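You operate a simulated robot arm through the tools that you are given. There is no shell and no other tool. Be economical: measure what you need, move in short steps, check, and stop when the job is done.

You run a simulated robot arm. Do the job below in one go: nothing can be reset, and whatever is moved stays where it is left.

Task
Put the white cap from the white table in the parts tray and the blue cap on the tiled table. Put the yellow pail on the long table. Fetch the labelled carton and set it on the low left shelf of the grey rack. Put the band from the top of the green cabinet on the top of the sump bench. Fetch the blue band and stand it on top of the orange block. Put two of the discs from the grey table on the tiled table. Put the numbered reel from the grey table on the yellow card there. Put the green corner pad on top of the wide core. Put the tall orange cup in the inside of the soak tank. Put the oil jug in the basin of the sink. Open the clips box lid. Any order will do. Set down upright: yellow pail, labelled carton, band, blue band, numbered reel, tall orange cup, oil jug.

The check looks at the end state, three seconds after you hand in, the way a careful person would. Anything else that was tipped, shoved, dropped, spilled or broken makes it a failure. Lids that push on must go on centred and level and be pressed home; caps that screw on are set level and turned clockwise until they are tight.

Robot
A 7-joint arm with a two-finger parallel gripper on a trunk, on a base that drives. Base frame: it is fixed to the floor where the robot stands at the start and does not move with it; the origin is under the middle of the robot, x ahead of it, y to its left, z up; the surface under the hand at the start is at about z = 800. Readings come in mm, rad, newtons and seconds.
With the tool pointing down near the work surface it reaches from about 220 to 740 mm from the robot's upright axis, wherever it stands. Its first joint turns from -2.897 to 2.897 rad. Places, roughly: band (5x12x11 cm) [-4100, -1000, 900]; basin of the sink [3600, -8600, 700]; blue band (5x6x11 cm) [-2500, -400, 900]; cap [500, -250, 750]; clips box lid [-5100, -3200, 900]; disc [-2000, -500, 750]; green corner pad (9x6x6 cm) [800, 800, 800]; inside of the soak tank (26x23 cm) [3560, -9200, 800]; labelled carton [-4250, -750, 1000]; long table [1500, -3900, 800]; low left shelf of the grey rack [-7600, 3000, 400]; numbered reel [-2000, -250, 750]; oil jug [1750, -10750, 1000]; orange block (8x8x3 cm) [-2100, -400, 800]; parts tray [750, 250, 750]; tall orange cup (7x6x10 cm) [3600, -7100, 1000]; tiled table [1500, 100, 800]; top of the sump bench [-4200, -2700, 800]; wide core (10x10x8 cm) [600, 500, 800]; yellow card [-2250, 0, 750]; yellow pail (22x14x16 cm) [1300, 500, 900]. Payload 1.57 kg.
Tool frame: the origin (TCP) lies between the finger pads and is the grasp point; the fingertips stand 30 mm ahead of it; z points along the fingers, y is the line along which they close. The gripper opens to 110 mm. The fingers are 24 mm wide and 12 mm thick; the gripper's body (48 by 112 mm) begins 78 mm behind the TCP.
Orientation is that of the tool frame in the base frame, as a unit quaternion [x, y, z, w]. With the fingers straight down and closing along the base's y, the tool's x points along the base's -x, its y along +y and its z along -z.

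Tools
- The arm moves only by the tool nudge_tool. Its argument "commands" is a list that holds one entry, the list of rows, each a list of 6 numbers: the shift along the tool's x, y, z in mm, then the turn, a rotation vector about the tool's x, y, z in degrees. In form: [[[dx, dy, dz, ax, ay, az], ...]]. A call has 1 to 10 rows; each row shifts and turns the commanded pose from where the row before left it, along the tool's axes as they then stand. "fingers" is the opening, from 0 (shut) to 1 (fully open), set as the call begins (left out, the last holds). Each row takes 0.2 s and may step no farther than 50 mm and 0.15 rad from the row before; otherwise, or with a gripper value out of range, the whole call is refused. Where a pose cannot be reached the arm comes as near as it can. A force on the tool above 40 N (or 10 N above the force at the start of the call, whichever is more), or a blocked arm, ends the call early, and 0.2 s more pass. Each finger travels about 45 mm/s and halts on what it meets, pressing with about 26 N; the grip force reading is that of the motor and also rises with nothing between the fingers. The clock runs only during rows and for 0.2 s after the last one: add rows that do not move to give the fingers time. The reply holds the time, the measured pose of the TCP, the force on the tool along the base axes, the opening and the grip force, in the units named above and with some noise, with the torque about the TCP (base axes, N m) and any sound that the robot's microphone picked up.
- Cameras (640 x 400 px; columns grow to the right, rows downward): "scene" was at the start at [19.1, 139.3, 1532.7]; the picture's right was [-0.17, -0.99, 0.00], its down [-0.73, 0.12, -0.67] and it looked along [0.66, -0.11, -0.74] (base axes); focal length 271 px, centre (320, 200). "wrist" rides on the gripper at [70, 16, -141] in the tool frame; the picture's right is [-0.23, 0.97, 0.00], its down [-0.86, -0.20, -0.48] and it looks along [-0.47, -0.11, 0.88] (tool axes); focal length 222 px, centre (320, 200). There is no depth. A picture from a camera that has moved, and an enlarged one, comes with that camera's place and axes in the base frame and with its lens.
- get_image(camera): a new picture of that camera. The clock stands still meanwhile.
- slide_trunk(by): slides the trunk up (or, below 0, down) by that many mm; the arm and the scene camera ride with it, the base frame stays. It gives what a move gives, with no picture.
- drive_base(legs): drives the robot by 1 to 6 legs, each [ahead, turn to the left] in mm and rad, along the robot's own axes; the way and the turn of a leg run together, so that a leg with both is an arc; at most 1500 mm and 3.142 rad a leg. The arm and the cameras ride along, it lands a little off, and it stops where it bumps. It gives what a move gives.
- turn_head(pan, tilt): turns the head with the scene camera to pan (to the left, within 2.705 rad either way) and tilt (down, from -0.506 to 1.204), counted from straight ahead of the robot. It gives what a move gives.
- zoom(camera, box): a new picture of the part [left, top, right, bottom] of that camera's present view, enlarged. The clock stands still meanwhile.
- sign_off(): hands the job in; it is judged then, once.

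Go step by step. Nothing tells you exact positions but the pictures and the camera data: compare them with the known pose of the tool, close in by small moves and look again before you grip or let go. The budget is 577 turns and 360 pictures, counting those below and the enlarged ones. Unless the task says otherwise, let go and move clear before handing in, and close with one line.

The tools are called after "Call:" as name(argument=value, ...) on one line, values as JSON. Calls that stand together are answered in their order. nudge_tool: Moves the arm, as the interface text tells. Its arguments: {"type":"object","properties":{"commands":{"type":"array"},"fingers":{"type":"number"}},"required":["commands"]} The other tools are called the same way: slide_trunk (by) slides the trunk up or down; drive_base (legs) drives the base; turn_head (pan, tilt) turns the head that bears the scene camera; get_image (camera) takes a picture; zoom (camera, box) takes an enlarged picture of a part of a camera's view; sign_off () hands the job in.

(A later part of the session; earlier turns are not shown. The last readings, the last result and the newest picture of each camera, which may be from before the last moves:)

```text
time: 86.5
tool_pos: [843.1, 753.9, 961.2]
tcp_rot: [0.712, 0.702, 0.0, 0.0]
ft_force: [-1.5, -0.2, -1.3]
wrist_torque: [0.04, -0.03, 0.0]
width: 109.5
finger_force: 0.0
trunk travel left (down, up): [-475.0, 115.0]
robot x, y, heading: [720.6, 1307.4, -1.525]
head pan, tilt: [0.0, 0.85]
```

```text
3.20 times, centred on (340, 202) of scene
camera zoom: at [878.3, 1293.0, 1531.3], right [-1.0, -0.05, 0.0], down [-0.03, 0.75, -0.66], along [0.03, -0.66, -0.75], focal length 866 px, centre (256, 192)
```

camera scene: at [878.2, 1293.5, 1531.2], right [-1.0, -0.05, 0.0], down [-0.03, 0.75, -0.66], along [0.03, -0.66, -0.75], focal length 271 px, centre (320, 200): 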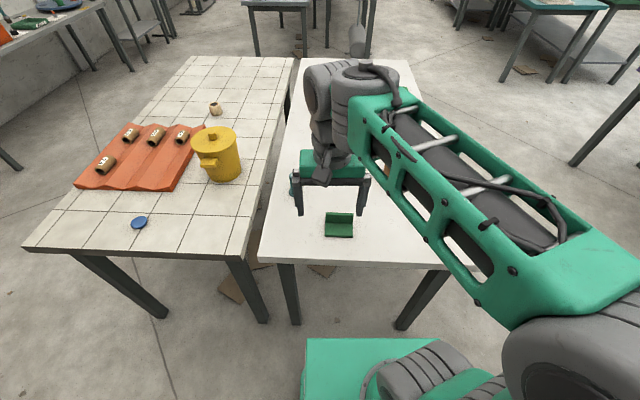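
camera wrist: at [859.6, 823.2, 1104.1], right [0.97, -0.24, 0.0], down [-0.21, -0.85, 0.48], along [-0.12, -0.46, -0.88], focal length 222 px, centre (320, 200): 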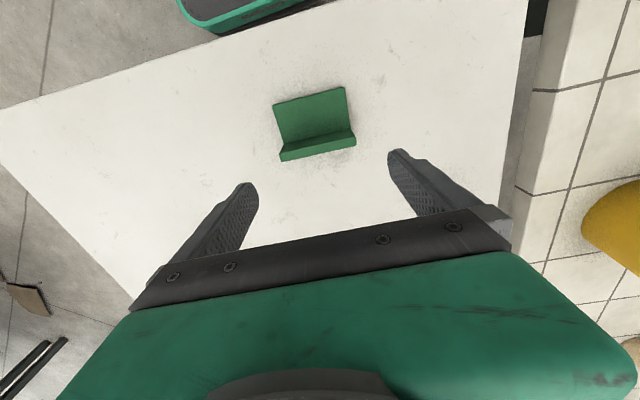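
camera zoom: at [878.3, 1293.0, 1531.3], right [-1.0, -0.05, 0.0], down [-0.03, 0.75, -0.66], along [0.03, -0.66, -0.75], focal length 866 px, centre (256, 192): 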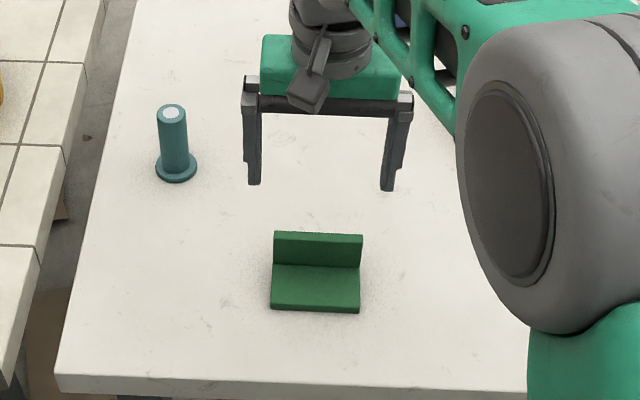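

Call:
nudge_tool(commands=[[[3, -4, 30, 0, 0, 1], [0, 0, 30, 0, 0, 0], [0, 0, 0, 0, 0, 0]]])

Call:
get_image(camera="wrist")

Call:
zoom(camera="scene", box=[290, 165, 390, 235])

```text
time: 87.3
tool_pos: [837.0, 761.2, 901.0]
tcp_rot: [0.719, 0.695, 0.0, 0.0]
ft_force: [0.5, -0.3, -0.3]
wrist_torque: [-0.01, 0.0, 0.02]
width: 110.0
finger_force: 0.1
trunk travel left (down, up): [-475.0, 115.0]
robot x, y, heading: [723.6, 1305.9, -1.521]
head pan, tilt: [0.0, 0.85]
```

```text
326 pictures are left
camera wrist: at [855.1, 829.8, 1043.4], right [0.97, -0.26, 0.0], down [-0.23, -0.85, 0.48], along [-0.12, -0.46, -0.88], focal length 222 px, centre (320, 200)
```

wrist: 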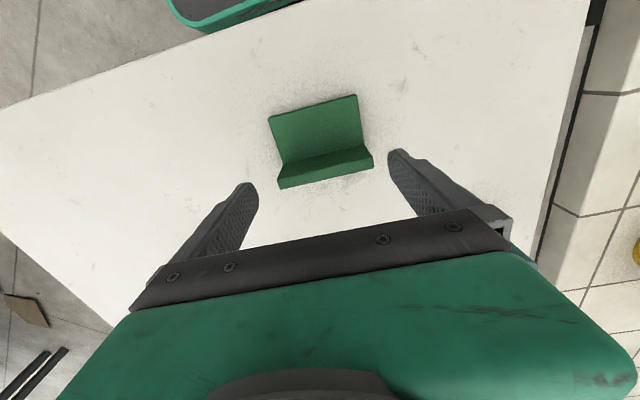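

```text
5.71 times, centred on (340, 200) of scene
camera zoom: at [878.2, 1293.3, 1531.2], right [-1.0, -0.05, 0.0], down [-0.03, 0.75, -0.66], along [0.03, -0.66, -0.75], focal length 1547 px, centre (206, 200)
```

zoom: 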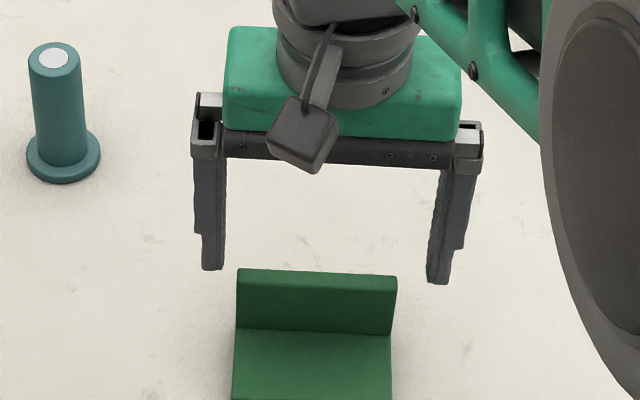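

Call:
nudge_tool(commands=[[[-2, 5, 15, 0, 0, 0], [0, 0, 0, 0, 0, 0]]])

Call:
zoom(camera="scene", box=[290, 165, 390, 235])

```text
time: 87.9
tool_pos: [842.1, 759.1, 886.5]
tcp_rot: [0.718, 0.696, 0.0, 0.001]
ft_force: [-0.3, 0.6, -0.1]
wrist_torque: [-0.02, -0.01, 0.02]
width: 109.9
finger_force: 0.1
trunk travel left (down, up): [-475.0, 115.0]
robot x, y, heading: [722.3, 1307.8, -1.527]
head pan, tilt: [0.0, 0.85]
```

```text
5.71 times, centred on (340, 200) of scene
camera zoom: at [878.3, 1293.3, 1531.2], right [-1.0, -0.05, 0.0], down [-0.03, 0.75, -0.66], along [0.03, -0.66, -0.75], focal length 1547 px, centre (206, 200)
```

zoom: 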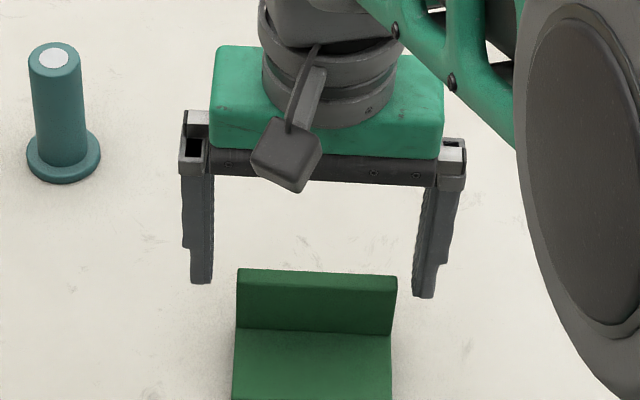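

Call:
nudge_tool(commands=[[[0, -1.5, 20, 0, 0, 0], [0, 0, 16, 0, 0, 0], [0, 0, 0, 0, 0, 0]]])

Call:
zoom(camera="wrist", box=[220, 120, 440, 260])

Call:
zoom(camera="scene", box=[290, 165, 390, 235])

```text
time: 88.7
tool_pos: [840.4, 757.9, 849.0]
tcp_rot: [0.719, 0.695, -0.001, -0.001]
ft_force: [0.5, -0.2, -0.3]
wrist_torque: [-0.02, 0.02, -0.02]
width: 110.0
finger_force: 0.0
trunk travel left (down, up): [-475.0, 115.0]
robot x, y, heading: [724.4, 1305.6, -1.523]
head pan, tilt: [0.0, 0.85]
```

```text
2.86 times, centred on (330, 190) of wrist
camera zoom: at [860.4, 826.2, 991.8], right [0.97, -0.26, 0.0], down [-0.23, -0.85, 0.48], along [-0.12, -0.46, -0.88], focal length 635 px, centre (291, 229)
```

zoom: 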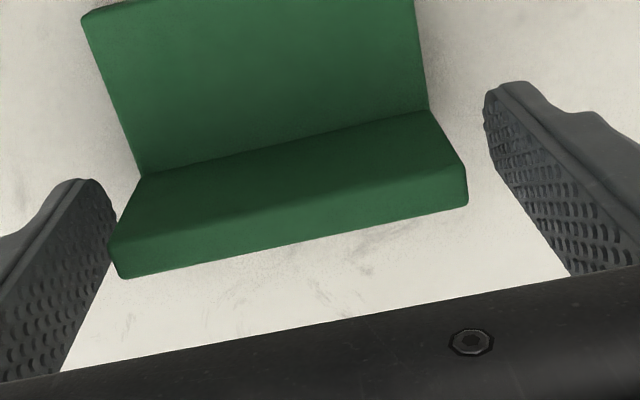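

```text
5.71 times, centred on (340, 200) of scene
camera zoom: at [878.2, 1293.3, 1531.2], right [-1.0, -0.05, 0.0], down [-0.03, 0.75, -0.66], along [0.03, -0.66, -0.75], focal length 1547 px, centre (206, 200)
```

zoom: 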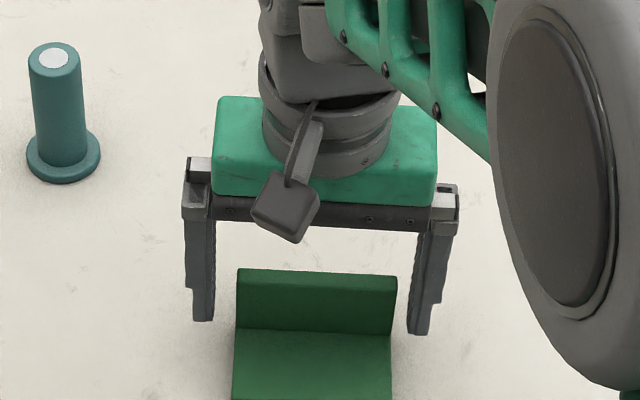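

The wall lies right between the fingers. Closing.

Call:
nudge_tool(commands=[[[0, 0, 0, 0, 0, 0], [0, 0, 0, 0, 0, 0], [0, 0, 0, 0, 0, 0], [0, 0, 0, 0, 0, 0]]], fingers=0.6)

Call:
nudge_tool(commands=[[[0, 0, -50, 0, 0, 0], [0, 0, -50, 0, 0, 0], [0, 0, -50, 0, 0, 0], [0, 0, 0, 0, 0, 0]]])

Call:
get_image(camera="scene")

Call:
get_image(camera="wrist")

```text
time: 89.7
tool_pos: [840.6, 756.9, 848.6]
tcp_rot: [0.719, 0.695, 0.0, 0.001]
ft_force: [0.5, -0.8, -0.7]
wrist_torque: [-0.01, 0.01, -0.02]
width: 89.1
finger_force: 26.2
trunk travel left (down, up): [-475.0, 115.0]
robot x, y, heading: [721.9, 1305.7, -1.527]
head pan, tilt: [0.0, 0.85]
```

```text
time: 90.7
tool_pos: [842.5, 756.1, 999.1]
tcp_rot: [0.719, 0.695, 0.0, 0.0]
ft_force: [-0.5, 0.9, -0.2]
wrist_torque: [-0.02, -0.01, -0.02]
width: 89.3
finger_force: 25.7
trunk travel left (down, up): [-475.0, 115.0]
robot x, y, heading: [721.0, 1304.4, -1.522]
head pan, tilt: [0.0, 0.85]
```

```text
321 pictures are left
camera scene: at [878.2, 1293.6, 1531.2], right [-1.0, -0.05, 0.0], down [-0.03, 0.75, -0.66], along [0.03, -0.66, -0.75], focal length 271 px, centre (320, 200)
```

scene: 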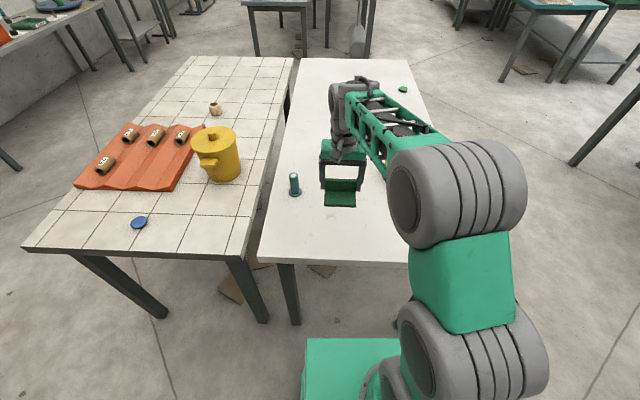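

```text
320 pictures are left
camera wrist: at [861.9, 825.0, 1141.9], right [0.97, -0.26, 0.0], down [-0.23, -0.85, 0.48], along [-0.12, -0.46, -0.88], focal length 222 px, centre (320, 200)
```

wrist: 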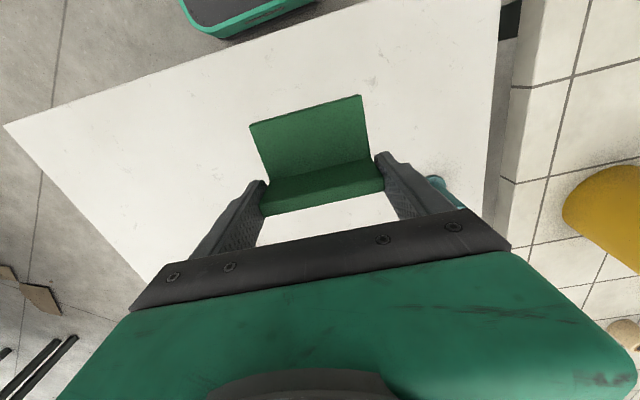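

Pad is held. I advance 110 mm to bring the core within reach, and look for it.

Call:
drive_base(legs=[[110, 0]])

Call:
nudge_tool(commands=[[[0, 0, -40, 0, 0, 0], [0, -45, 0, 0, 0, 0], [0, -45, 0, 0, 0, 0]]])

Call:
get_image(camera="wrist")

Call:
get_image(camera="scene")

```text
time: 91.9
tool_pos: [848.3, 643.6, 999.0]
tcp_rot: [0.719, 0.695, 0.0, -0.001]
ft_force: [-0.9, 0.3, -1.4]
wrist_torque: [-0.04, 0.0, -0.04]
width: 89.4
finger_force: 25.7
trunk travel left (down, up): [-475.0, 115.0]
robot x, y, heading: [728.9, 1193.8, -1.526]
head pan, tilt: [0.0, 0.85]
```

```text
time: 92.7
tool_pos: [755.6, 646.1, 1039.3]
tcp_rot: [0.719, 0.695, 0.0, 0.0]
ft_force: [-0.5, 0.7, -1.4]
wrist_torque: [0.02, -0.02, -0.01]
width: 89.2
finger_force: 26.1
trunk travel left (down, up): [-475.0, 115.0]
robot x, y, heading: [730.0, 1195.7, -1.527]
head pan, tilt: [0.0, 0.85]
```

```text
319 pictures are left
camera wrist: at [774.2, 715.1, 1180.7], right [0.97, -0.26, 0.0], down [-0.23, -0.85, 0.48], along [-0.12, -0.46, -0.88], focal length 222 px, centre (320, 200)
```

wrist: 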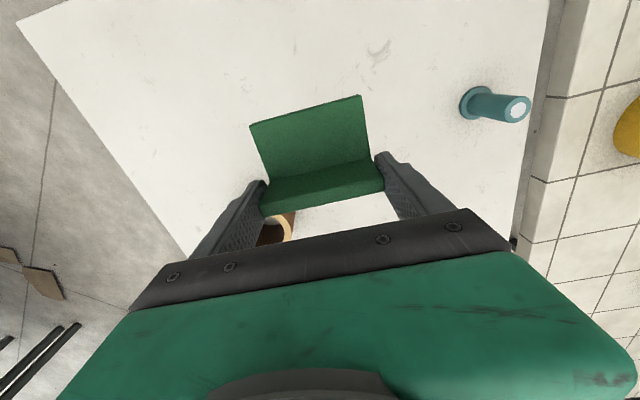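

```text
318 pictures are left
camera scene: at [882.7, 1181.7, 1531.3], right [-1.0, -0.04, 0.0], down [-0.03, 0.75, -0.66], along [0.03, -0.66, -0.75], focal length 271 px, centre (320, 200)
```

scene: 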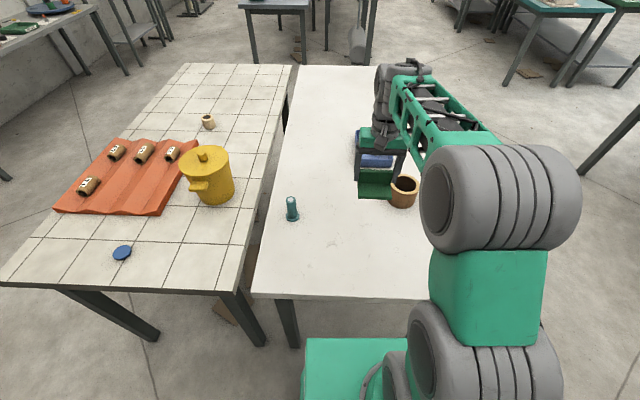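

Call:
zoom(camera="scene", box=[340, 140, 440, 220])

```text
5.00 times, centred on (390, 180) of scene
camera zoom: at [882.7, 1181.7, 1531.3], right [-1.0, -0.04, 0.0], down [-0.03, 0.75, -0.66], along [0.03, -0.66, -0.75], focal length 1354 px, centre (-30, 300)
```

zoom: 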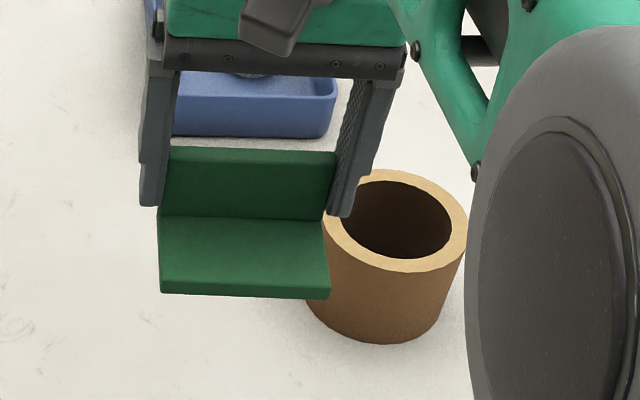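

Call:
nudge_tool(commands=[[[-37.4, -31.6, 0, 0, 0, 0], [-37.4, -31.6, 0, 0, 0, 0], [-37.4, -31.6, 0, 0, 0, 0], [-37.4, -31.6, 0, 0, 0, 0], [0, 0, 40, 0, 0, 0], [0, 0, 0, 0, 0, 0]]])

Call:
get_image(camera="wrist")

Call:
zoom(camera="scene", box=[340, 120, 460, 220])

```text
time: 94.1
tool_pos: [628.9, 505.0, 998.4]
tcp_rot: [0.719, 0.695, 0.0, 0.0]
ft_force: [0.3, 0.4, -0.5]
wrist_torque: [-0.02, 0.01, -0.01]
width: 89.4
finger_force: 25.6
trunk travel left (down, up): [-475.0, 115.0]
robot x, y, heading: [727.4, 1196.0, -1.532]
head pan, tilt: [0.0, 0.85]
```

```text
316 pictures are left
camera wrist: at [647.5, 573.6, 1141.0], right [0.97, -0.26, 0.0], down [-0.23, -0.85, 0.48], along [-0.12, -0.46, -0.88], focal length 222 px, centre (320, 200)
```

wrist: 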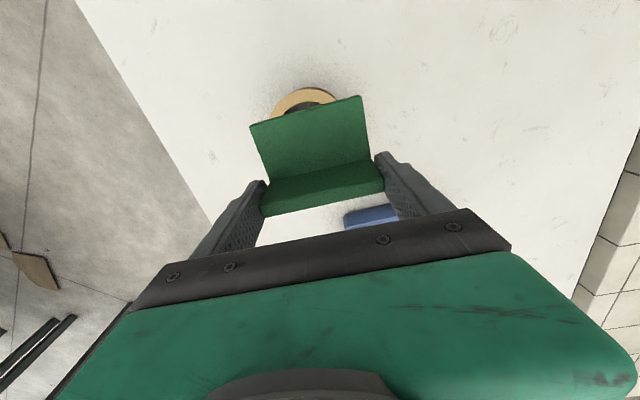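

```text
4.00 times, centred on (400, 170) of scene
camera zoom: at [883.2, 1182.1, 1531.2], right [-1.0, -0.04, 0.0], down [-0.03, 0.75, -0.66], along [0.03, -0.66, -0.75], focal length 1083 px, centre (0, 320)
```

zoom: 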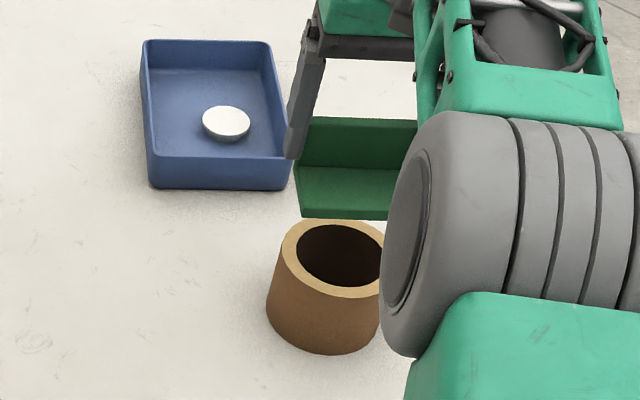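

Call:
nudge_tool(commands=[[[-6, -2, 40, 0, 0, 0], [0, 0, 18, 0, 0, 0], [0, 0, 0, 0, 0, 0]]])

Call:
get_image(camera="wrist")

Call:
zoom(camera="scene", box=[340, 120, 460, 220])

```text
time: 94.9
tool_pos: [624.8, 497.1, 939.0]
tcp_rot: [0.72, 0.694, 0.0, 0.0]
ft_force: [1.5, 0.5, -0.2]
wrist_torque: [-0.03, -0.01, 0.0]
width: 88.9
finger_force: 26.3
trunk travel left (down, up): [-475.0, 115.0]
robot x, y, heading: [727.0, 1193.3, -1.526]
head pan, tilt: [0.0, 0.85]
```

```text
314 pictures are left
camera wrist: at [644.0, 566.9, 1080.9], right [0.97, -0.26, 0.0], down [-0.23, -0.85, 0.48], along [-0.12, -0.46, -0.88], focal length 222 px, centre (320, 200)
```

wrist: 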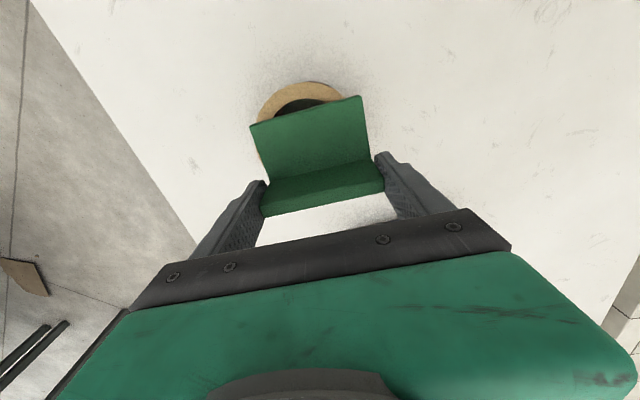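

```text
4.00 times, centred on (400, 170) of scene
camera zoom: at [883.1, 1182.0, 1531.2], right [-1.0, -0.04, 0.0], down [-0.03, 0.75, -0.66], along [0.03, -0.66, -0.75], focal length 1083 px, centre (0, 320)
```

zoom: 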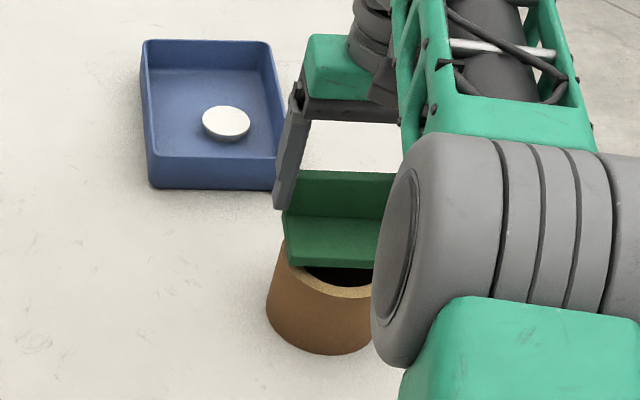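

Call:
nudge_tool(commands=[[[-1, 5, 3, 0, 0, 0], [0, 0, 3, 0, 0, 0], [0, 0, 0, 0, 0, 0]]])

Call:
nudge_tool(commands=[[[0, 0, 3, 0, 0, 0], [0, 0, 0, 0, 0, 0]]])

Call:
nudge_tool(commands=[[[0, 0, 2, 0, 0, 0], [0, 0, 0, 0, 0, 0]]])

```text
time: 95.7
tool_pos: [630.1, 495.2, 933.6]
tcp_rot: [0.719, 0.695, 0.0, 0.0]
ft_force: [-0.6, 0.6, -1.2]
wrist_torque: [0.01, -0.02, 0.0]
width: 89.3
finger_force: 26.4
trunk travel left (down, up): [-475.0, 115.0]
robot x, y, heading: [732.8, 1197.8, -1.528]
head pan, tilt: [0.0, 0.85]
```

```text
time: 96.3
tool_pos: [628.5, 496.2, 931.0]
tcp_rot: [0.719, 0.695, 0.0, 0.0]
ft_force: [0.0, 1.3, -0.7]
wrist_torque: [0.0, -0.02, 0.0]
width: 89.2
finger_force: 26.0
trunk travel left (down, up): [-475.0, 115.0]
robot x, y, heading: [729.8, 1196.3, -1.525]
head pan, tilt: [0.0, 0.85]
```

```text
time: 96.9
tool_pos: [628.6, 496.6, 927.5]
tcp_rot: [0.72, 0.694, 0.0, 0.001]
ft_force: [-0.5, 0.0, -0.1]
wrist_torque: [0.0, -0.01, -0.01]
width: 89.1
finger_force: 25.7
trunk travel left (down, up): [-475.0, 115.0]
robot x, y, heading: [730.3, 1197.4, -1.529]
head pan, tilt: [0.0, 0.85]
```

Call:
nudge_tool(commands=[[[0, 0, 2, 0, 0, 0], [0, 0, 0, 0, 0, 0]]])

Call:
nudge_tool(commands=[[[0, 0, 2, 0, 0, 0], [0, 0, 0, 0, 0, 0]]])

Call:
zoom(camera="scene", box=[340, 120, 460, 220])

```text
time: 97.5
tool_pos: [628.7, 496.0, 927.8]
tcp_rot: [0.719, 0.695, -0.001, 0.0]
ft_force: [-0.5, -0.2, -0.7]
wrist_torque: [0.0, 0.01, 0.01]
width: 89.2
finger_force: 25.8
trunk travel left (down, up): [-475.0, 115.0]
robot x, y, heading: [729.6, 1195.1, -1.53]
head pan, tilt: [0.0, 0.85]
```

```text
time: 98.1
tool_pos: [628.5, 495.0, 924.6]
tcp_rot: [0.719, 0.695, 0.0, 0.0]
ft_force: [0.0, -0.2, -0.2]
wrist_torque: [-0.01, 0.01, 0.0]
width: 89.0
finger_force: 26.0
trunk travel left (down, up): [-475.0, 115.0]
robot x, y, heading: [726.2, 1196.7, -1.529]
head pan, tilt: [0.0, 0.85]
```

```text
4.00 times, centred on (400, 170) of scene
camera zoom: at [883.1, 1181.8, 1531.2], right [-1.0, -0.04, 0.0], down [-0.03, 0.75, -0.66], along [0.03, -0.66, -0.75], focal length 1083 px, centre (0, 320)
```

zoom: 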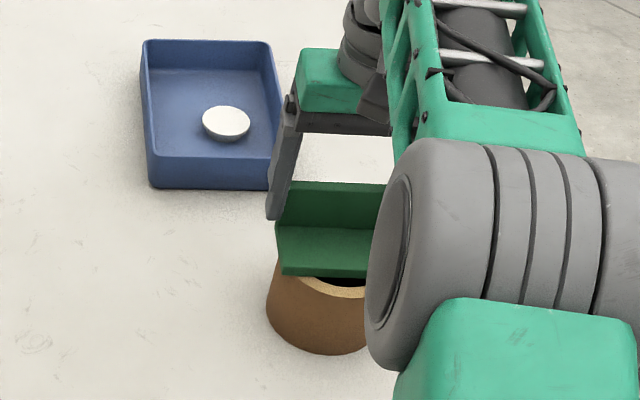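

Call:
nudge_tool(commands=[[[0, 0, 2, 0, 0, 0], [0, 0, 0, 0, 0, 0]]])

Call:
nudge_tool(commands=[[[0, 0, 2, 0, 0, 0], [0, 0, 0, 0, 0, 0]]])

Call:
zoom(camera="wrist", box=[220, 60, 420, 220])

```text
time: 98.7
tool_pos: [627.5, 495.5, 924.9]
tcp_rot: [0.719, 0.695, -0.001, 0.001]
ft_force: [0.2, 2.5, 5.5]
wrist_torque: [0.24, 0.0, 0.0]
width: 89.3
finger_force: 25.9
trunk travel left (down, up): [-475.0, 115.0]
robot x, y, heading: [725.8, 1195.0, -1.525]
head pan, tilt: [0.0, 0.85]
```

```text
time: 99.3
tool_pos: [629.0, 495.4, 923.6]
tcp_rot: [0.72, 0.694, -0.001, 0.001]
ft_force: [-0.7, 1.2, 15.0]
wrist_torque: [0.4, 0.05, -0.01]
width: 89.5
finger_force: 25.6
trunk travel left (down, up): [-475.0, 115.0]
robot x, y, heading: [725.1, 1197.7, -1.521]
head pan, tilt: [0.0, 0.85]
```

```text
2.50 times, centred on (320, 140) of wrist
camera zoom: at [647.2, 564.8, 1066.2], right [0.97, -0.26, 0.0], down [-0.23, -0.85, 0.48], along [-0.13, -0.47, -0.88], focal length 555 px, centre (320, 350)
```

zoom: 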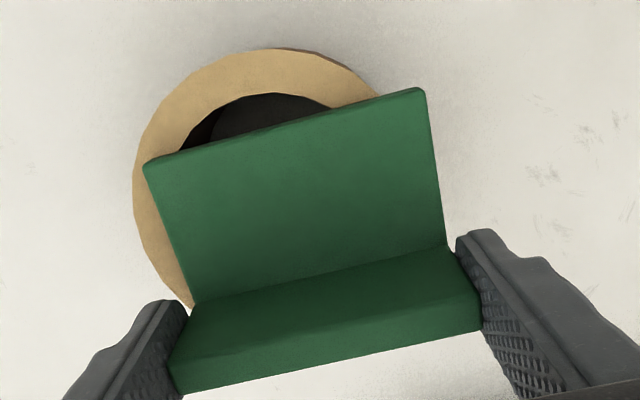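

Pad touches the core but sits a few mm off centre; I lift a little, shift and set it again.

Call:
nudge_tool(commands=[[[0, 0, -7, 0, 0, 0], [5, -8, 0, 0, 0, 0], [0, 0, 5, 0, 0, 0], [0, 0, 0, 0, 0, 0]]])

Call:
nudge_tool(commands=[[[0, 0, 1.5, 0, 0, 0], [0, 0, 0, 0, 0, 0]]])

Call:
zoom(camera="wrist", box=[220, 60, 420, 220])

```text
time: 100.3
tool_pos: [620.7, 500.4, 923.8]
tcp_rot: [0.719, 0.695, 0.0, -0.001]
ft_force: [0.5, -0.7, 2.7]
wrist_torque: [-0.03, -0.02, 0.04]
width: 89.2
finger_force: 25.3
trunk travel left (down, up): [-475.0, 115.0]
robot x, y, heading: [723.7, 1198.6, -1.527]
head pan, tilt: [0.0, 0.85]
```

```text
time: 100.9
tool_pos: [621.1, 499.6, 925.1]
tcp_rot: [0.719, 0.695, -0.001, 0.001]
ft_force: [1.9, 1.2, 12.2]
wrist_torque: [0.23, -0.27, 0.0]
width: 89.1
finger_force: 26.1
trunk travel left (down, up): [-475.0, 115.0]
robot x, y, heading: [729.7, 1188.9, -1.524]
head pan, tilt: [0.0, 0.85]
```

```text
2.50 times, centred on (320, 140) of wrist
camera zoom: at [639.8, 570.1, 1066.3], right [0.97, -0.26, 0.0], down [-0.23, -0.85, 0.48], along [-0.13, -0.46, -0.88], focal length 555 px, centre (320, 350)
```

zoom: 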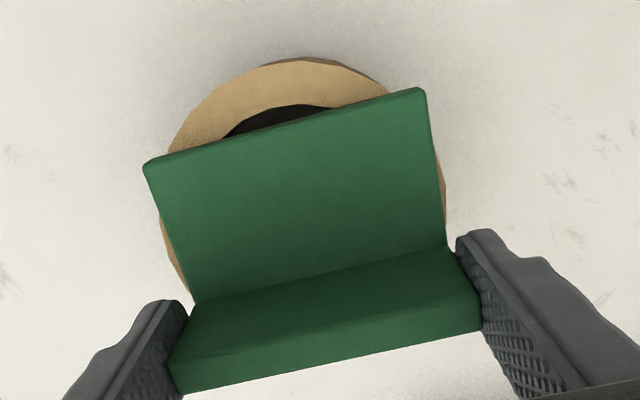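

Call:
nudge_tool(commands=[[[0, 0, -0.5, 0, 0, 0], [0, 0, 0, 0, 0, 0], [0, 0, 0, 0, 0, 0], [0, 0, -20, 0, 0, 0], [0, 0, -50, 0, 0, 0], [0, 0, -50, 0, 0, 0], [0, 0, -50, 0, 0, 0]]], fingers=1)

Call:
get_image(camera="wrist")

```text
time: 102.5
tool_pos: [620.3, 509.6, 1091.5]
tcp_rot: [0.719, 0.695, 0.0, -0.001]
ft_force: [0.8, 0.3, 1.2]
wrist_torque: [-0.02, 0.0, 0.02]
width: 110.1
finger_force: 0.0
out of reach, approached as far as the arm can: row 7
trunk travel left (down, up): [-475.0, 115.0]
robot x, y, heading: [728.1, 1196.8, -1.53]
head pan, tilt: [0.0, 0.85]
```

```text
309 pictures are left
camera wrist: at [639.3, 578.5, 1233.2], right [0.97, -0.26, 0.0], down [-0.23, -0.85, 0.48], along [-0.12, -0.46, -0.88], focal length 222 px, centre (320, 200)
```

wrist: 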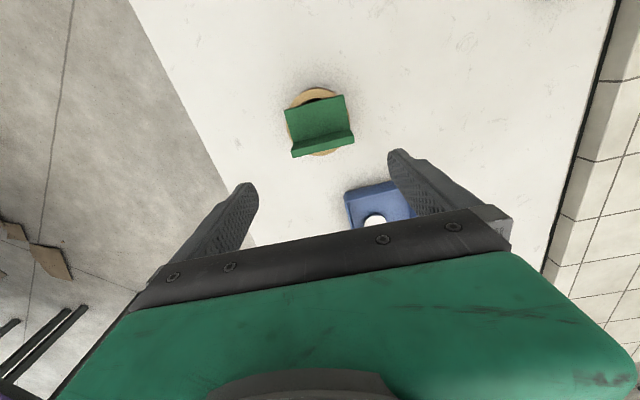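

Pad is on the core. Next the yellow pail: retract and drive to its side for a close look.

Call:
nudge_tool(commands=[[[50, 0, 0, 0, 0, 0], [50, 0, 0, 0, 0, 0], [50, 0, 0, 0, 0, 0], [50, 20, 0, 0, 0, 0], [50, 0, 0, 0, 0, 0]]])

Call:
drive_base(legs=[[-140, 0], [0, 1.527], [540, 0], [0, -1.571]])

Call:
get_image(camera="scene")

Call:
get_image(camera="wrist")

```text
refused: row 4 steps farther than a row can; nothing moved
```

```text
time: 114.3
tool_pos: [1094.3, 664.9, 1090.1]
tcp_rot: [0.754, 0.657, 0.0, 0.0]
ft_force: [-0.5, -0.1, 1.3]
wrist_torque: [-0.01, 0.02, -0.04]
width: 110.2
finger_force: 0.0
trunk travel left (down, up): [-475.0, 115.0]
robot x, y, heading: [1271.8, 1338.4, -1.628]
head pan, tilt: [0.0, 0.85]
```

```text
308 pictures are left
camera scene: at [1424.7, 1308.4, 1531.3], right [-1.0, 0.06, 0.0], down [0.04, 0.75, -0.66], along [-0.04, -0.66, -0.75], focal length 271 px, centre (320, 200)
```

scene: 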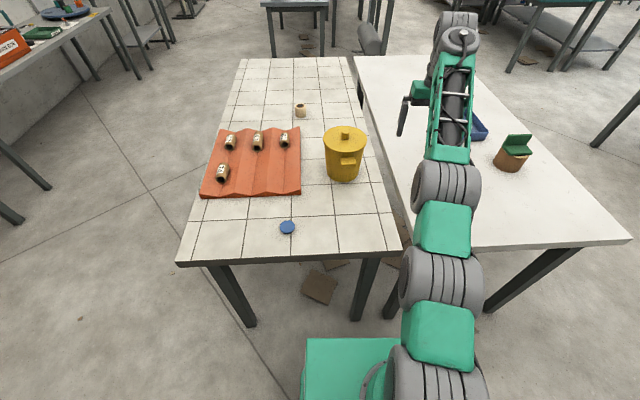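

```text
307 pictures are left
camera wrist: at [1120.9, 732.3, 1232.5], right [0.93, -0.36, 0.0], down [-0.31, -0.82, 0.48], along [-0.17, -0.45, -0.88], focal length 222 px, centre (320, 200)
```

wrist: 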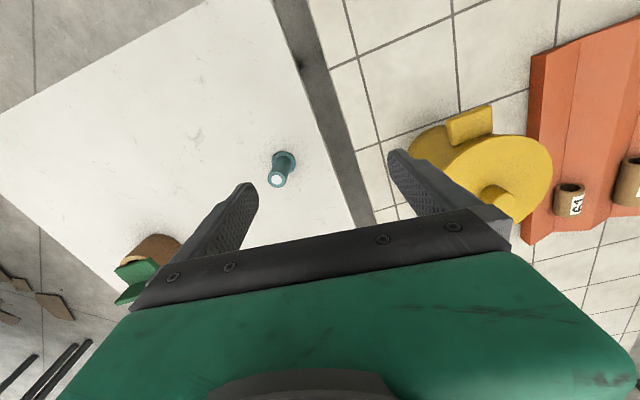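

Call:
zoom(camera="scene", box=[305, 110, 385, 190])

Call:
zoom(camera="wrist", box=[390, 90, 590, 240])

```text
5.00 times, centred on (345, 150) of scene
camera zoom: at [1424.7, 1308.4, 1531.3], right [-1.0, 0.06, 0.0], down [0.04, 0.75, -0.66], along [-0.04, -0.66, -0.75], focal length 1354 px, centre (195, 450)
```

zoom: 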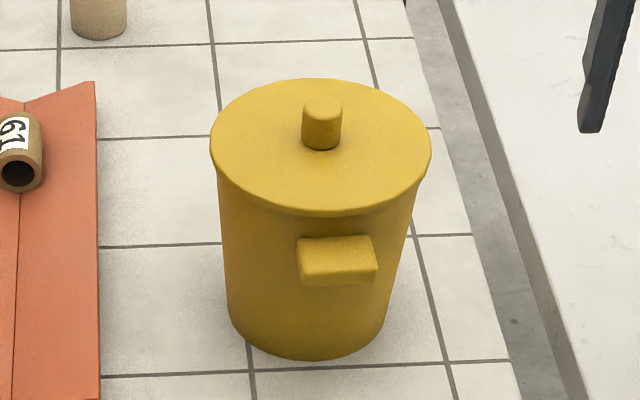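

```text
2.67 times, centred on (490, 165) of wrist
camera zoom: at [1120.9, 732.3, 1232.5], right [0.93, -0.36, 0.0], down [-0.31, -0.82, 0.48], along [-0.17, -0.45, -0.88], focal length 592 px, centre (-133, 293)
```

zoom: 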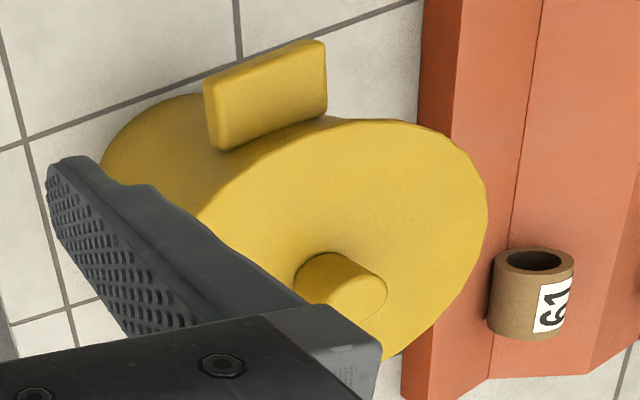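

The pail has a lid-like top with a central knob and two handles. I move in and will test a lift by the knob gently.

Call:
drive_base(legs=[[140, 0]])

Call:
nudge_tool(commands=[[[3.2, 40.6, 0, 0, 0, 0], [3.2, 40.6, 0, 0, 0, 0], [3.2, 40.6, 0, 0, 0, 0], [3.2, 40.6, 0, 0, 0, 0], [3.2, 40.6, 0, 0, 0, 0], [0, 0, 0, 0, 0, 0]]])

Call:
get_image(camera="wrist")

Call:
get_image(camera="scene")

```text
time: 115.6
tool_pos: [1085.2, 524.5, 1090.7]
tcp_rot: [0.754, 0.657, 0.001, -0.001]
ft_force: [0.9, 0.7, 0.3]
wrist_torque: [0.01, 0.02, 0.0]
width: 110.1
finger_force: 0.1
trunk travel left (down, up): [-475.0, 115.0]
robot x, y, heading: [1264.7, 1198.7, -1.628]
head pan, tilt: [0.0, 0.85]
```

```text
time: 116.0
tool_pos: [1109.7, 519.0, 1089.3]
tcp_rot: [0.75, 0.661, -0.006, 0.004]
ft_force: [-2.4, -15.6, -22.6]
wrist_torque: [0.38, 0.21, -0.23]
width: 110.0
finger_force: 0.0
trunk travel left (down, up): [-475.0, 115.0]
robot x, y, heading: [1259.6, 1195.2, -1.635]
head pan, tilt: [0.0, 0.85]
stopped in row 1: the force on the tool passed its limit at 131 N (the readings are from after the stop); the commanded pose is now the measured one
```

```text
304 pictures are left
camera wrist: at [1136.5, 589.3, 1230.3], right [0.94, -0.35, 0.0], down [-0.3, -0.81, 0.49], along [-0.17, -0.46, -0.87], focal length 222 px, centre (320, 200)
```

wrist: 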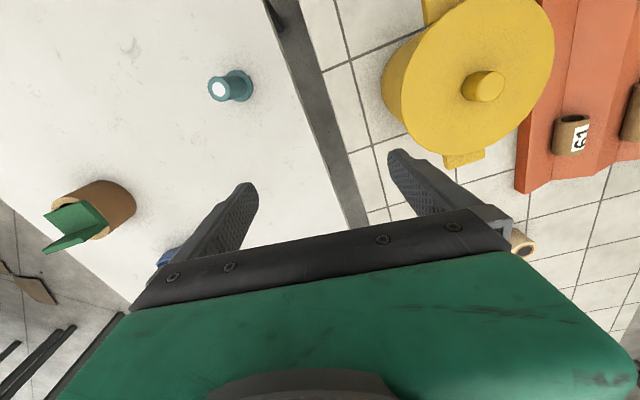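

```text
303 pictures are left
camera scene: at [1415.8, 1167.6, 1531.4], right [-1.0, 0.06, 0.0], down [0.04, 0.75, -0.66], along [-0.04, -0.66, -0.75], focal length 271 px, centre (320, 200)
```

scene: 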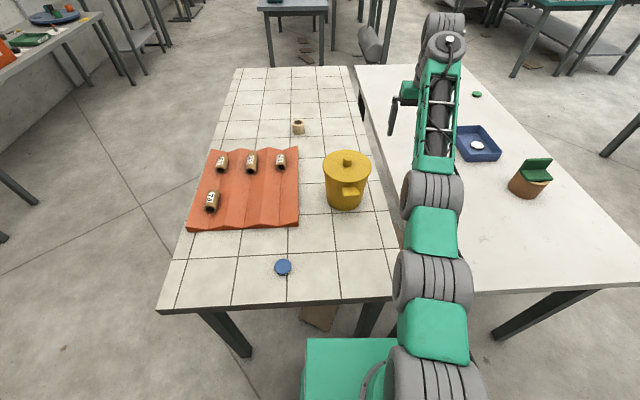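

A spike from the nearly stretched arm (no contact seen). The knob is at about (1291,513,970). I pull in a bit and move over, restoring the level.

Call:
nudge_tool(commands=[[[30, 0, 0, -0.1, 0.8, 0], [30, 20, 0, 0, 0, 0], [0, 40, 0, 0, 0, 0], [0, 40, 0, 0, 0, 0], [0, 40, 0, 0, 0, 0], [-10, 38, 0, 0, 0, 0], [-20, 0, 0, 0, 0, 0], [0, 0, 0, 0, 0, 0]]])

Call:
get_image(camera="wrist")

Call:
get_image(camera="scene")

```text
time: 116.2
tool_pos: [1111.4, 517.5, 1089.5]
tcp_rot: [0.75, 0.662, -0.011, 0.008]
ft_force: [-2.7, -12.4, -15.8]
wrist_torque: [0.36, 0.14, -0.15]
width: 109.9
finger_force: 0.0
out of reach, approached as far as the arm can: row 1
trunk travel left (down, up): [-475.0, 115.0]
robot x, y, heading: [1262.6, 1197.9, -1.63]
head pan, tilt: [0.0, 0.85]
stopped in row 1: the force on the tool passed its limit at 92 N (the readings are from after the stop); the commanded pose is now the measured one
```

```text
302 pictures are left
camera wrist: at [1137.0, 588.6, 1229.8], right [0.94, -0.35, 0.0], down [-0.3, -0.81, 0.5], along [-0.17, -0.47, -0.87], focal length 222 px, centre (320, 200)
```

wrist: 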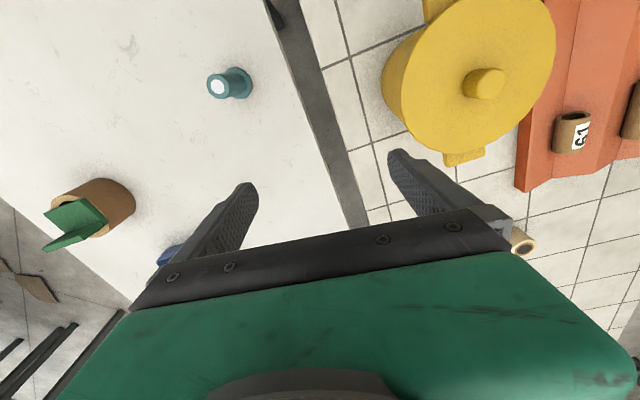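

```text
301 pictures are left
camera scene: at [1417.0, 1166.4, 1531.2], right [-1.0, 0.06, 0.0], down [0.04, 0.75, -0.66], along [-0.04, -0.66, -0.75], focal length 271 px, centre (320, 200)
```

scene: 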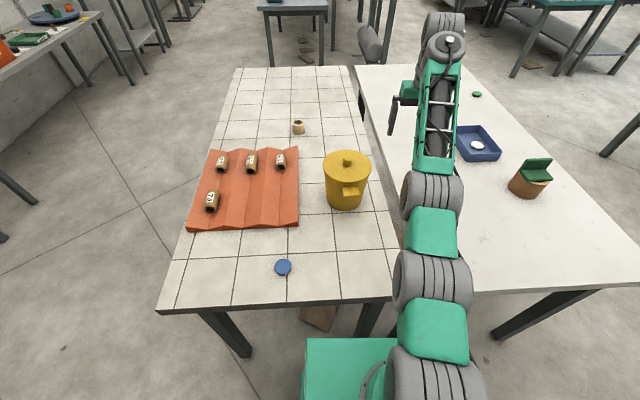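

Call:
nudge_tool(commands=[[[10, 0, 5, 0, 0, 0], [10, 0, 5, 0, 0, 0], [10, 0, 5, 0, 0, 0]]])

```text
time: 116.5
tool_pos: [1110.8, 517.2, 1088.7]
tcp_rot: [0.75, 0.661, -0.015, 0.01]
ft_force: [-1.1, -10.3, -14.6]
wrist_torque: [0.3, 0.19, -0.13]
width: 109.8
finger_force: 0.1
out of reach, approached as far as the arm can: row 1
trunk travel left (down, up): [-475.0, 115.0]
robot x, y, heading: [1260.9, 1196.1, -1.633]
head pan, tilt: [0.0, 0.85]
stopped in row 1: the force on the tool passed its limit at 63 N (the readings are from after the stop); the commanded pose is now the measured one
```

Call:
zoom(camera="scene", box=[340, 0, 520, 200])

Call:
nudge_tool(commands=[[[0, 0, 0, 0, 0, 0], [0, 0, 0, 0, 0, 0], [0, 0, 0, 0, 0, 0]]])

```text
2.00 times, centred on (430, 100) of scene
camera zoom: at [1416.7, 1166.5, 1531.2], right [-1.0, 0.06, 0.0], down [0.04, 0.75, -0.66], along [-0.04, -0.66, -0.75], focal length 541 px, centre (100, 400)
```

zoom: 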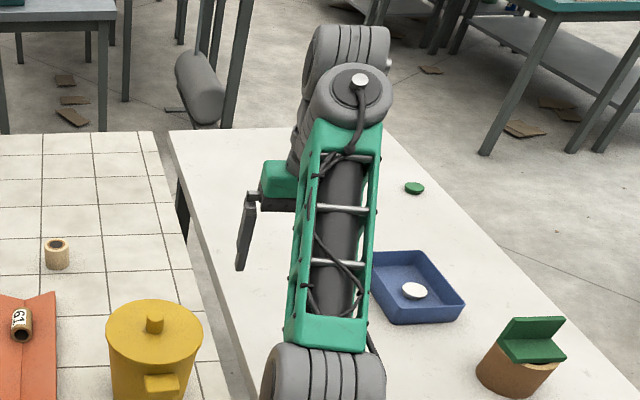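

```text
time: 117.3
tool_pos: [1109.8, 517.6, 1090.3]
tcp_rot: [0.75, 0.661, -0.014, 0.01]
ft_force: [-4.5, -16.2, -25.5]
wrist_torque: [0.07, 0.15, -0.05]
width: 109.7
finger_force: 0.0
trunk travel left (down, up): [-475.0, 115.0]
robot x, y, heading: [1261.3, 1197.1, -1.632]
head pan, tilt: [0.0, 0.85]
```

Call:
nudge_tool(commands=[[[0, 0, 10, 0, 0, 0], [0, 0, 10, 0, 0, 0], [0, 0, 10, 0, 0, 0]]])

```text
time: 117.6
tool_pos: [1109.4, 516.1, 1086.3]
tcp_rot: [0.75, 0.661, -0.016, 0.012]
ft_force: [-1.2, -11.4, -14.7]
wrist_torque: [0.27, 0.13, -0.15]
width: 110.1
finger_force: 0.0
trunk travel left (down, up): [-475.0, 115.0]
robot x, y, heading: [1262.6, 1195.9, -1.63]
head pan, tilt: [0.0, 0.85]
stopped in row 1: the force on the tool passed its limit at 50 N (the readings are from after the stop); the commanded pose is now the measured one
```

Call:
nudge_tool(commands=[[[0, 0, 3, 0, 0, 0], [0, 0, 3, 0, 0, 0], [0, 0, 3, 0, 0, 0], [0, 0, 3, 0, 0, 0]]])

```text
time: 118.1
tool_pos: [1109.8, 516.0, 1083.0]
tcp_rot: [0.75, 0.661, -0.018, 0.012]
ft_force: [-1.3, -10.8, -13.7]
wrist_torque: [0.21, 0.15, -0.16]
width: 110.2
finger_force: 0.1
trunk travel left (down, up): [-475.0, 115.0]
robot x, y, heading: [1260.5, 1197.3, -1.635]
head pan, tilt: [0.0, 0.85]
stopped in row 2: the force on the tool passed its limit at 44 N (the readings are from after the stop); the commanded pose is now the measured one
```

Call:
nudge_tool(commands=[[[-3, 0, 2, 0, -2, 0], [-3, 0, 2, 0, -2, 0], [-3, 0, 2, 0, -2, 0]]])

Call:
get_image(camera="scene")

```text
time: 118.9
tool_pos: [1106.4, 496.5, 1083.7]
tcp_rot: [0.748, 0.66, -0.056, 0.046]
ft_force: [-0.4, -0.9, -0.6]
wrist_torque: [0.0, -0.03, 0.02]
width: 110.0
finger_force: 0.0
out of reach, approached as far as the arm can: row 2, 3
trunk travel left (down, up): [-475.0, 115.0]
robot x, y, heading: [1259.0, 1199.4, -1.632]
head pan, tilt: [0.0, 0.85]
```

```text
299 pictures are left
camera scene: at [1416.6, 1166.7, 1531.2], right [-1.0, 0.06, 0.0], down [0.05, 0.75, -0.66], along [-0.04, -0.66, -0.75], focal length 271 px, centre (320, 200)
```

scene: 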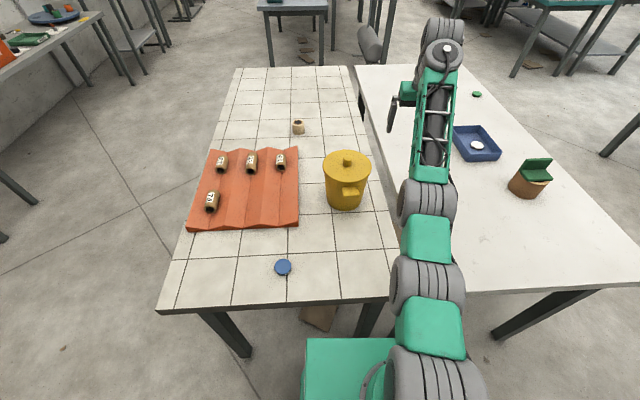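

Call:
nudge_tool(commands=[[[0, 0, 20, 0, 0, 0], [0, 0, 20, 0, 0, 0], [5, 0, 20, 0, 2, 0], [5, 0, 20, 0, 2, 0]]])

```text
time: 119.9
tool_pos: [1104.1, 488.2, 1002.3]
tcp_rot: [0.75, 0.661, -0.03, 0.022]
ft_force: [0.4, 0.1, 0.6]
wrist_torque: [-0.04, 0.04, 0.03]
width: 109.9
finger_force: 0.1
out of reach, approached as far as the arm can: row 1, 2
trunk travel left (down, up): [-475.0, 115.0]
robot x, y, heading: [1262.2, 1198.2, -1.626]
head pan, tilt: [0.0, 0.85]
```

Call:
nudge_tool(commands=[[[20, 0, 0, 0, 1.5, 0], [30, 0, 0, 0, 1.5, 0], [30, 0, 0, 0, 1, 0], [30, 0, 0, 0, 0, 0]]])

```text
time: 120.9
tool_pos: [1102.4, 508.0, 1012.3]
tcp_rot: [0.75, 0.661, -0.003, -0.001]
ft_force: [-0.4, -0.5, 0.1]
wrist_torque: [-0.01, -0.02, -0.03]
width: 110.0
finger_force: 0.1
out of reach, approached as far as the arm can: row 1, 2, 3, 4
trunk travel left (down, up): [-475.0, 115.0]
robot x, y, heading: [1262.5, 1202.4, -1.629]
head pan, tilt: [0.0, 0.85]
```

Call:
nudge_tool(commands=[[[0, 0, 0, 0, 0, 0], [0, 0, 0, 0, 0, 0], [0, 0, 0, 0, 0, 0]]])

Call:
get_image(camera="scene")

```text
time: 121.7
tool_pos: [1102.8, 507.6, 1012.5]
tcp_rot: [0.75, 0.661, -0.003, -0.001]
ft_force: [-0.2, -0.9, -0.4]
wrist_torque: [-0.01, 0.02, -0.01]
width: 110.0
finger_force: 0.0
trunk travel left (down, up): [-475.0, 115.0]
robot x, y, heading: [1260.6, 1199.3, -1.628]
head pan, tilt: [0.0, 0.85]
```

```text
298 pictures are left
camera scene: at [1416.5, 1166.7, 1531.2], right [-1.0, 0.06, 0.0], down [0.05, 0.75, -0.66], along [-0.04, -0.66, -0.75], focal length 271 px, centre (320, 200)
```

scene: 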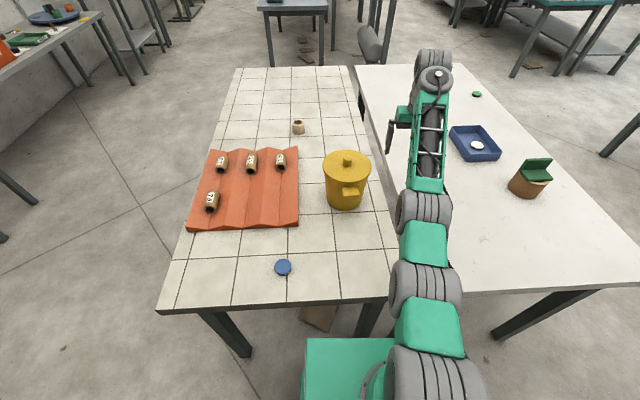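

Call:
nudge_tool(commands=[[[10, 0, 0, 0, 0, 0], [10, 0, 0, 0, 0, 0]]])

Call:
nudge_tool(commands=[[[0, 0, 15, 0, 0, 0], [0, 0, 15, 0, 0, 0], [0, 0, 15, 0, 0, 0]]])

Call:
nudge_tool(commands=[[[20, 0, 0, 0, 0, 0], [20, 0, 0, 0, 0, 0], [20, 0, 0, 0, 0, 0]]])

```text
time: 122.3
tool_pos: [1101.5, 508.9, 1017.4]
tcp_rot: [0.75, 0.662, -0.004, -0.001]
ft_force: [-0.2, 0.1, 0.8]
wrist_torque: [-0.02, 0.0, 0.01]
width: 109.8
finger_force: 0.0
out of reach, approached as far as the arm can: row 1, 2
trunk travel left (down, up): [-475.0, 115.0]
robot x, y, heading: [1264.7, 1198.1, -1.629]
head pan, tilt: [0.0, 0.85]
```

```text
time: 123.1
tool_pos: [1095.1, 500.0, 975.2]
tcp_rot: [0.75, 0.661, -0.003, 0.0]
ft_force: [0.5, 0.1, -0.4]
wrist_torque: [-0.01, -0.03, -0.03]
width: 109.9
finger_force: 0.0
out of reach, approached as far as the arm can: row 1, 2, 3
trunk travel left (down, up): [-475.0, 115.0]
robot x, y, heading: [1259.9, 1198.7, -1.631]
head pan, tilt: [0.0, 0.85]
```

```text
time: 123.9
tool_pos: [1097.6, 537.8, 989.2]
tcp_rot: [0.75, 0.661, -0.014, 0.006]
ft_force: [0.4, 0.1, 10.2]
wrist_torque: [-0.06, -0.03, -0.01]
width: 110.2
finger_force: 0.1
out of reach, approached as far as the arm can: row 1, 2
trunk travel left (down, up): [-475.0, 115.0]
robot x, y, heading: [1262.4, 1196.8, -1.634]
head pan, tilt: [0.0, 0.85]
```

Call:
get_image(camera="wrist")

Call:
zoom(camera="scene", box=[340, 20, 500, 320])

```text
297 pictures are left
camera wrist: at [1122.9, 609.5, 1130.7], right [0.94, -0.35, 0.0], down [-0.3, -0.81, 0.5], along [-0.18, -0.47, -0.86], focal length 222 px, centre (320, 200)
```

wrist: 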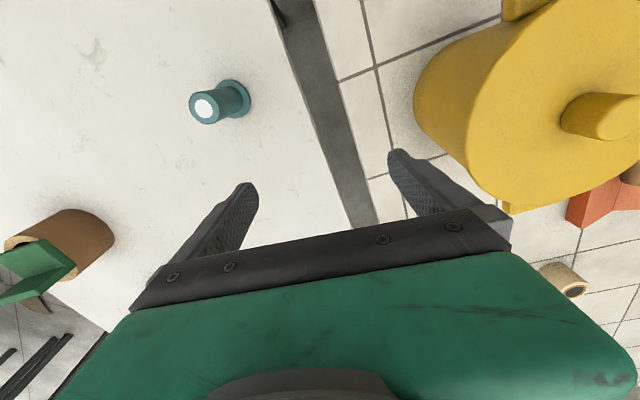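

```text
1.33 times, centred on (420, 170) of scene
camera zoom: at [1417.7, 1171.3, 1532.2], right [-1.0, 0.06, 0.0], down [0.04, 0.75, -0.66], along [-0.04, -0.66, -0.75], focal length 361 px, centre (187, 240)
```

zoom: 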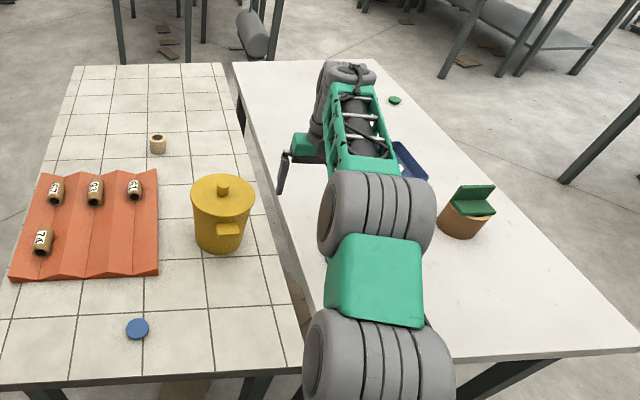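

Call:
nudge_tool(commands=[[[-15, 0, 0, 0, 0, 0], [-15, 0, 0, 0, 0, 0], [0, 0, 0, 0, 0, 0]]])

Call:
get_image(camera="scene")

```text
time: 124.7
tool_pos: [1094.4, 511.0, 981.8]
tcp_rot: [0.751, 0.661, -0.004, 0.0]
ft_force: [-0.3, -0.4, -0.6]
wrist_torque: [0.02, -0.02, 0.02]
width: 110.1
finger_force: 0.1
trunk travel left (down, up): [-475.0, 115.0]
robot x, y, heading: [1262.1, 1197.2, -1.633]
head pan, tilt: [0.0, 0.85]
```

```text
295 pictures are left
camera scene: at [1416.5, 1166.5, 1531.3], right [-1.0, 0.06, 0.0], down [0.05, 0.75, -0.66], along [-0.04, -0.66, -0.75], focal length 271 px, centre (320, 200)
```

scene: 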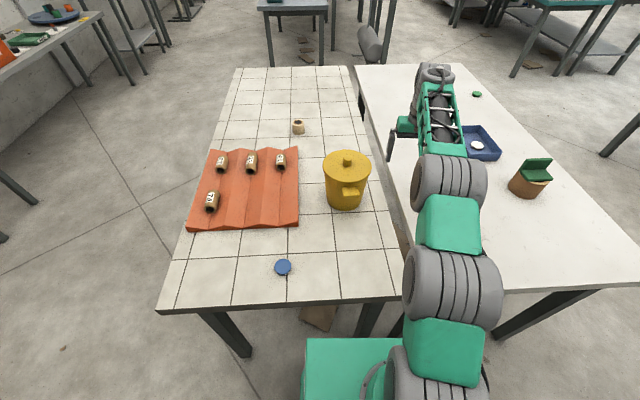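

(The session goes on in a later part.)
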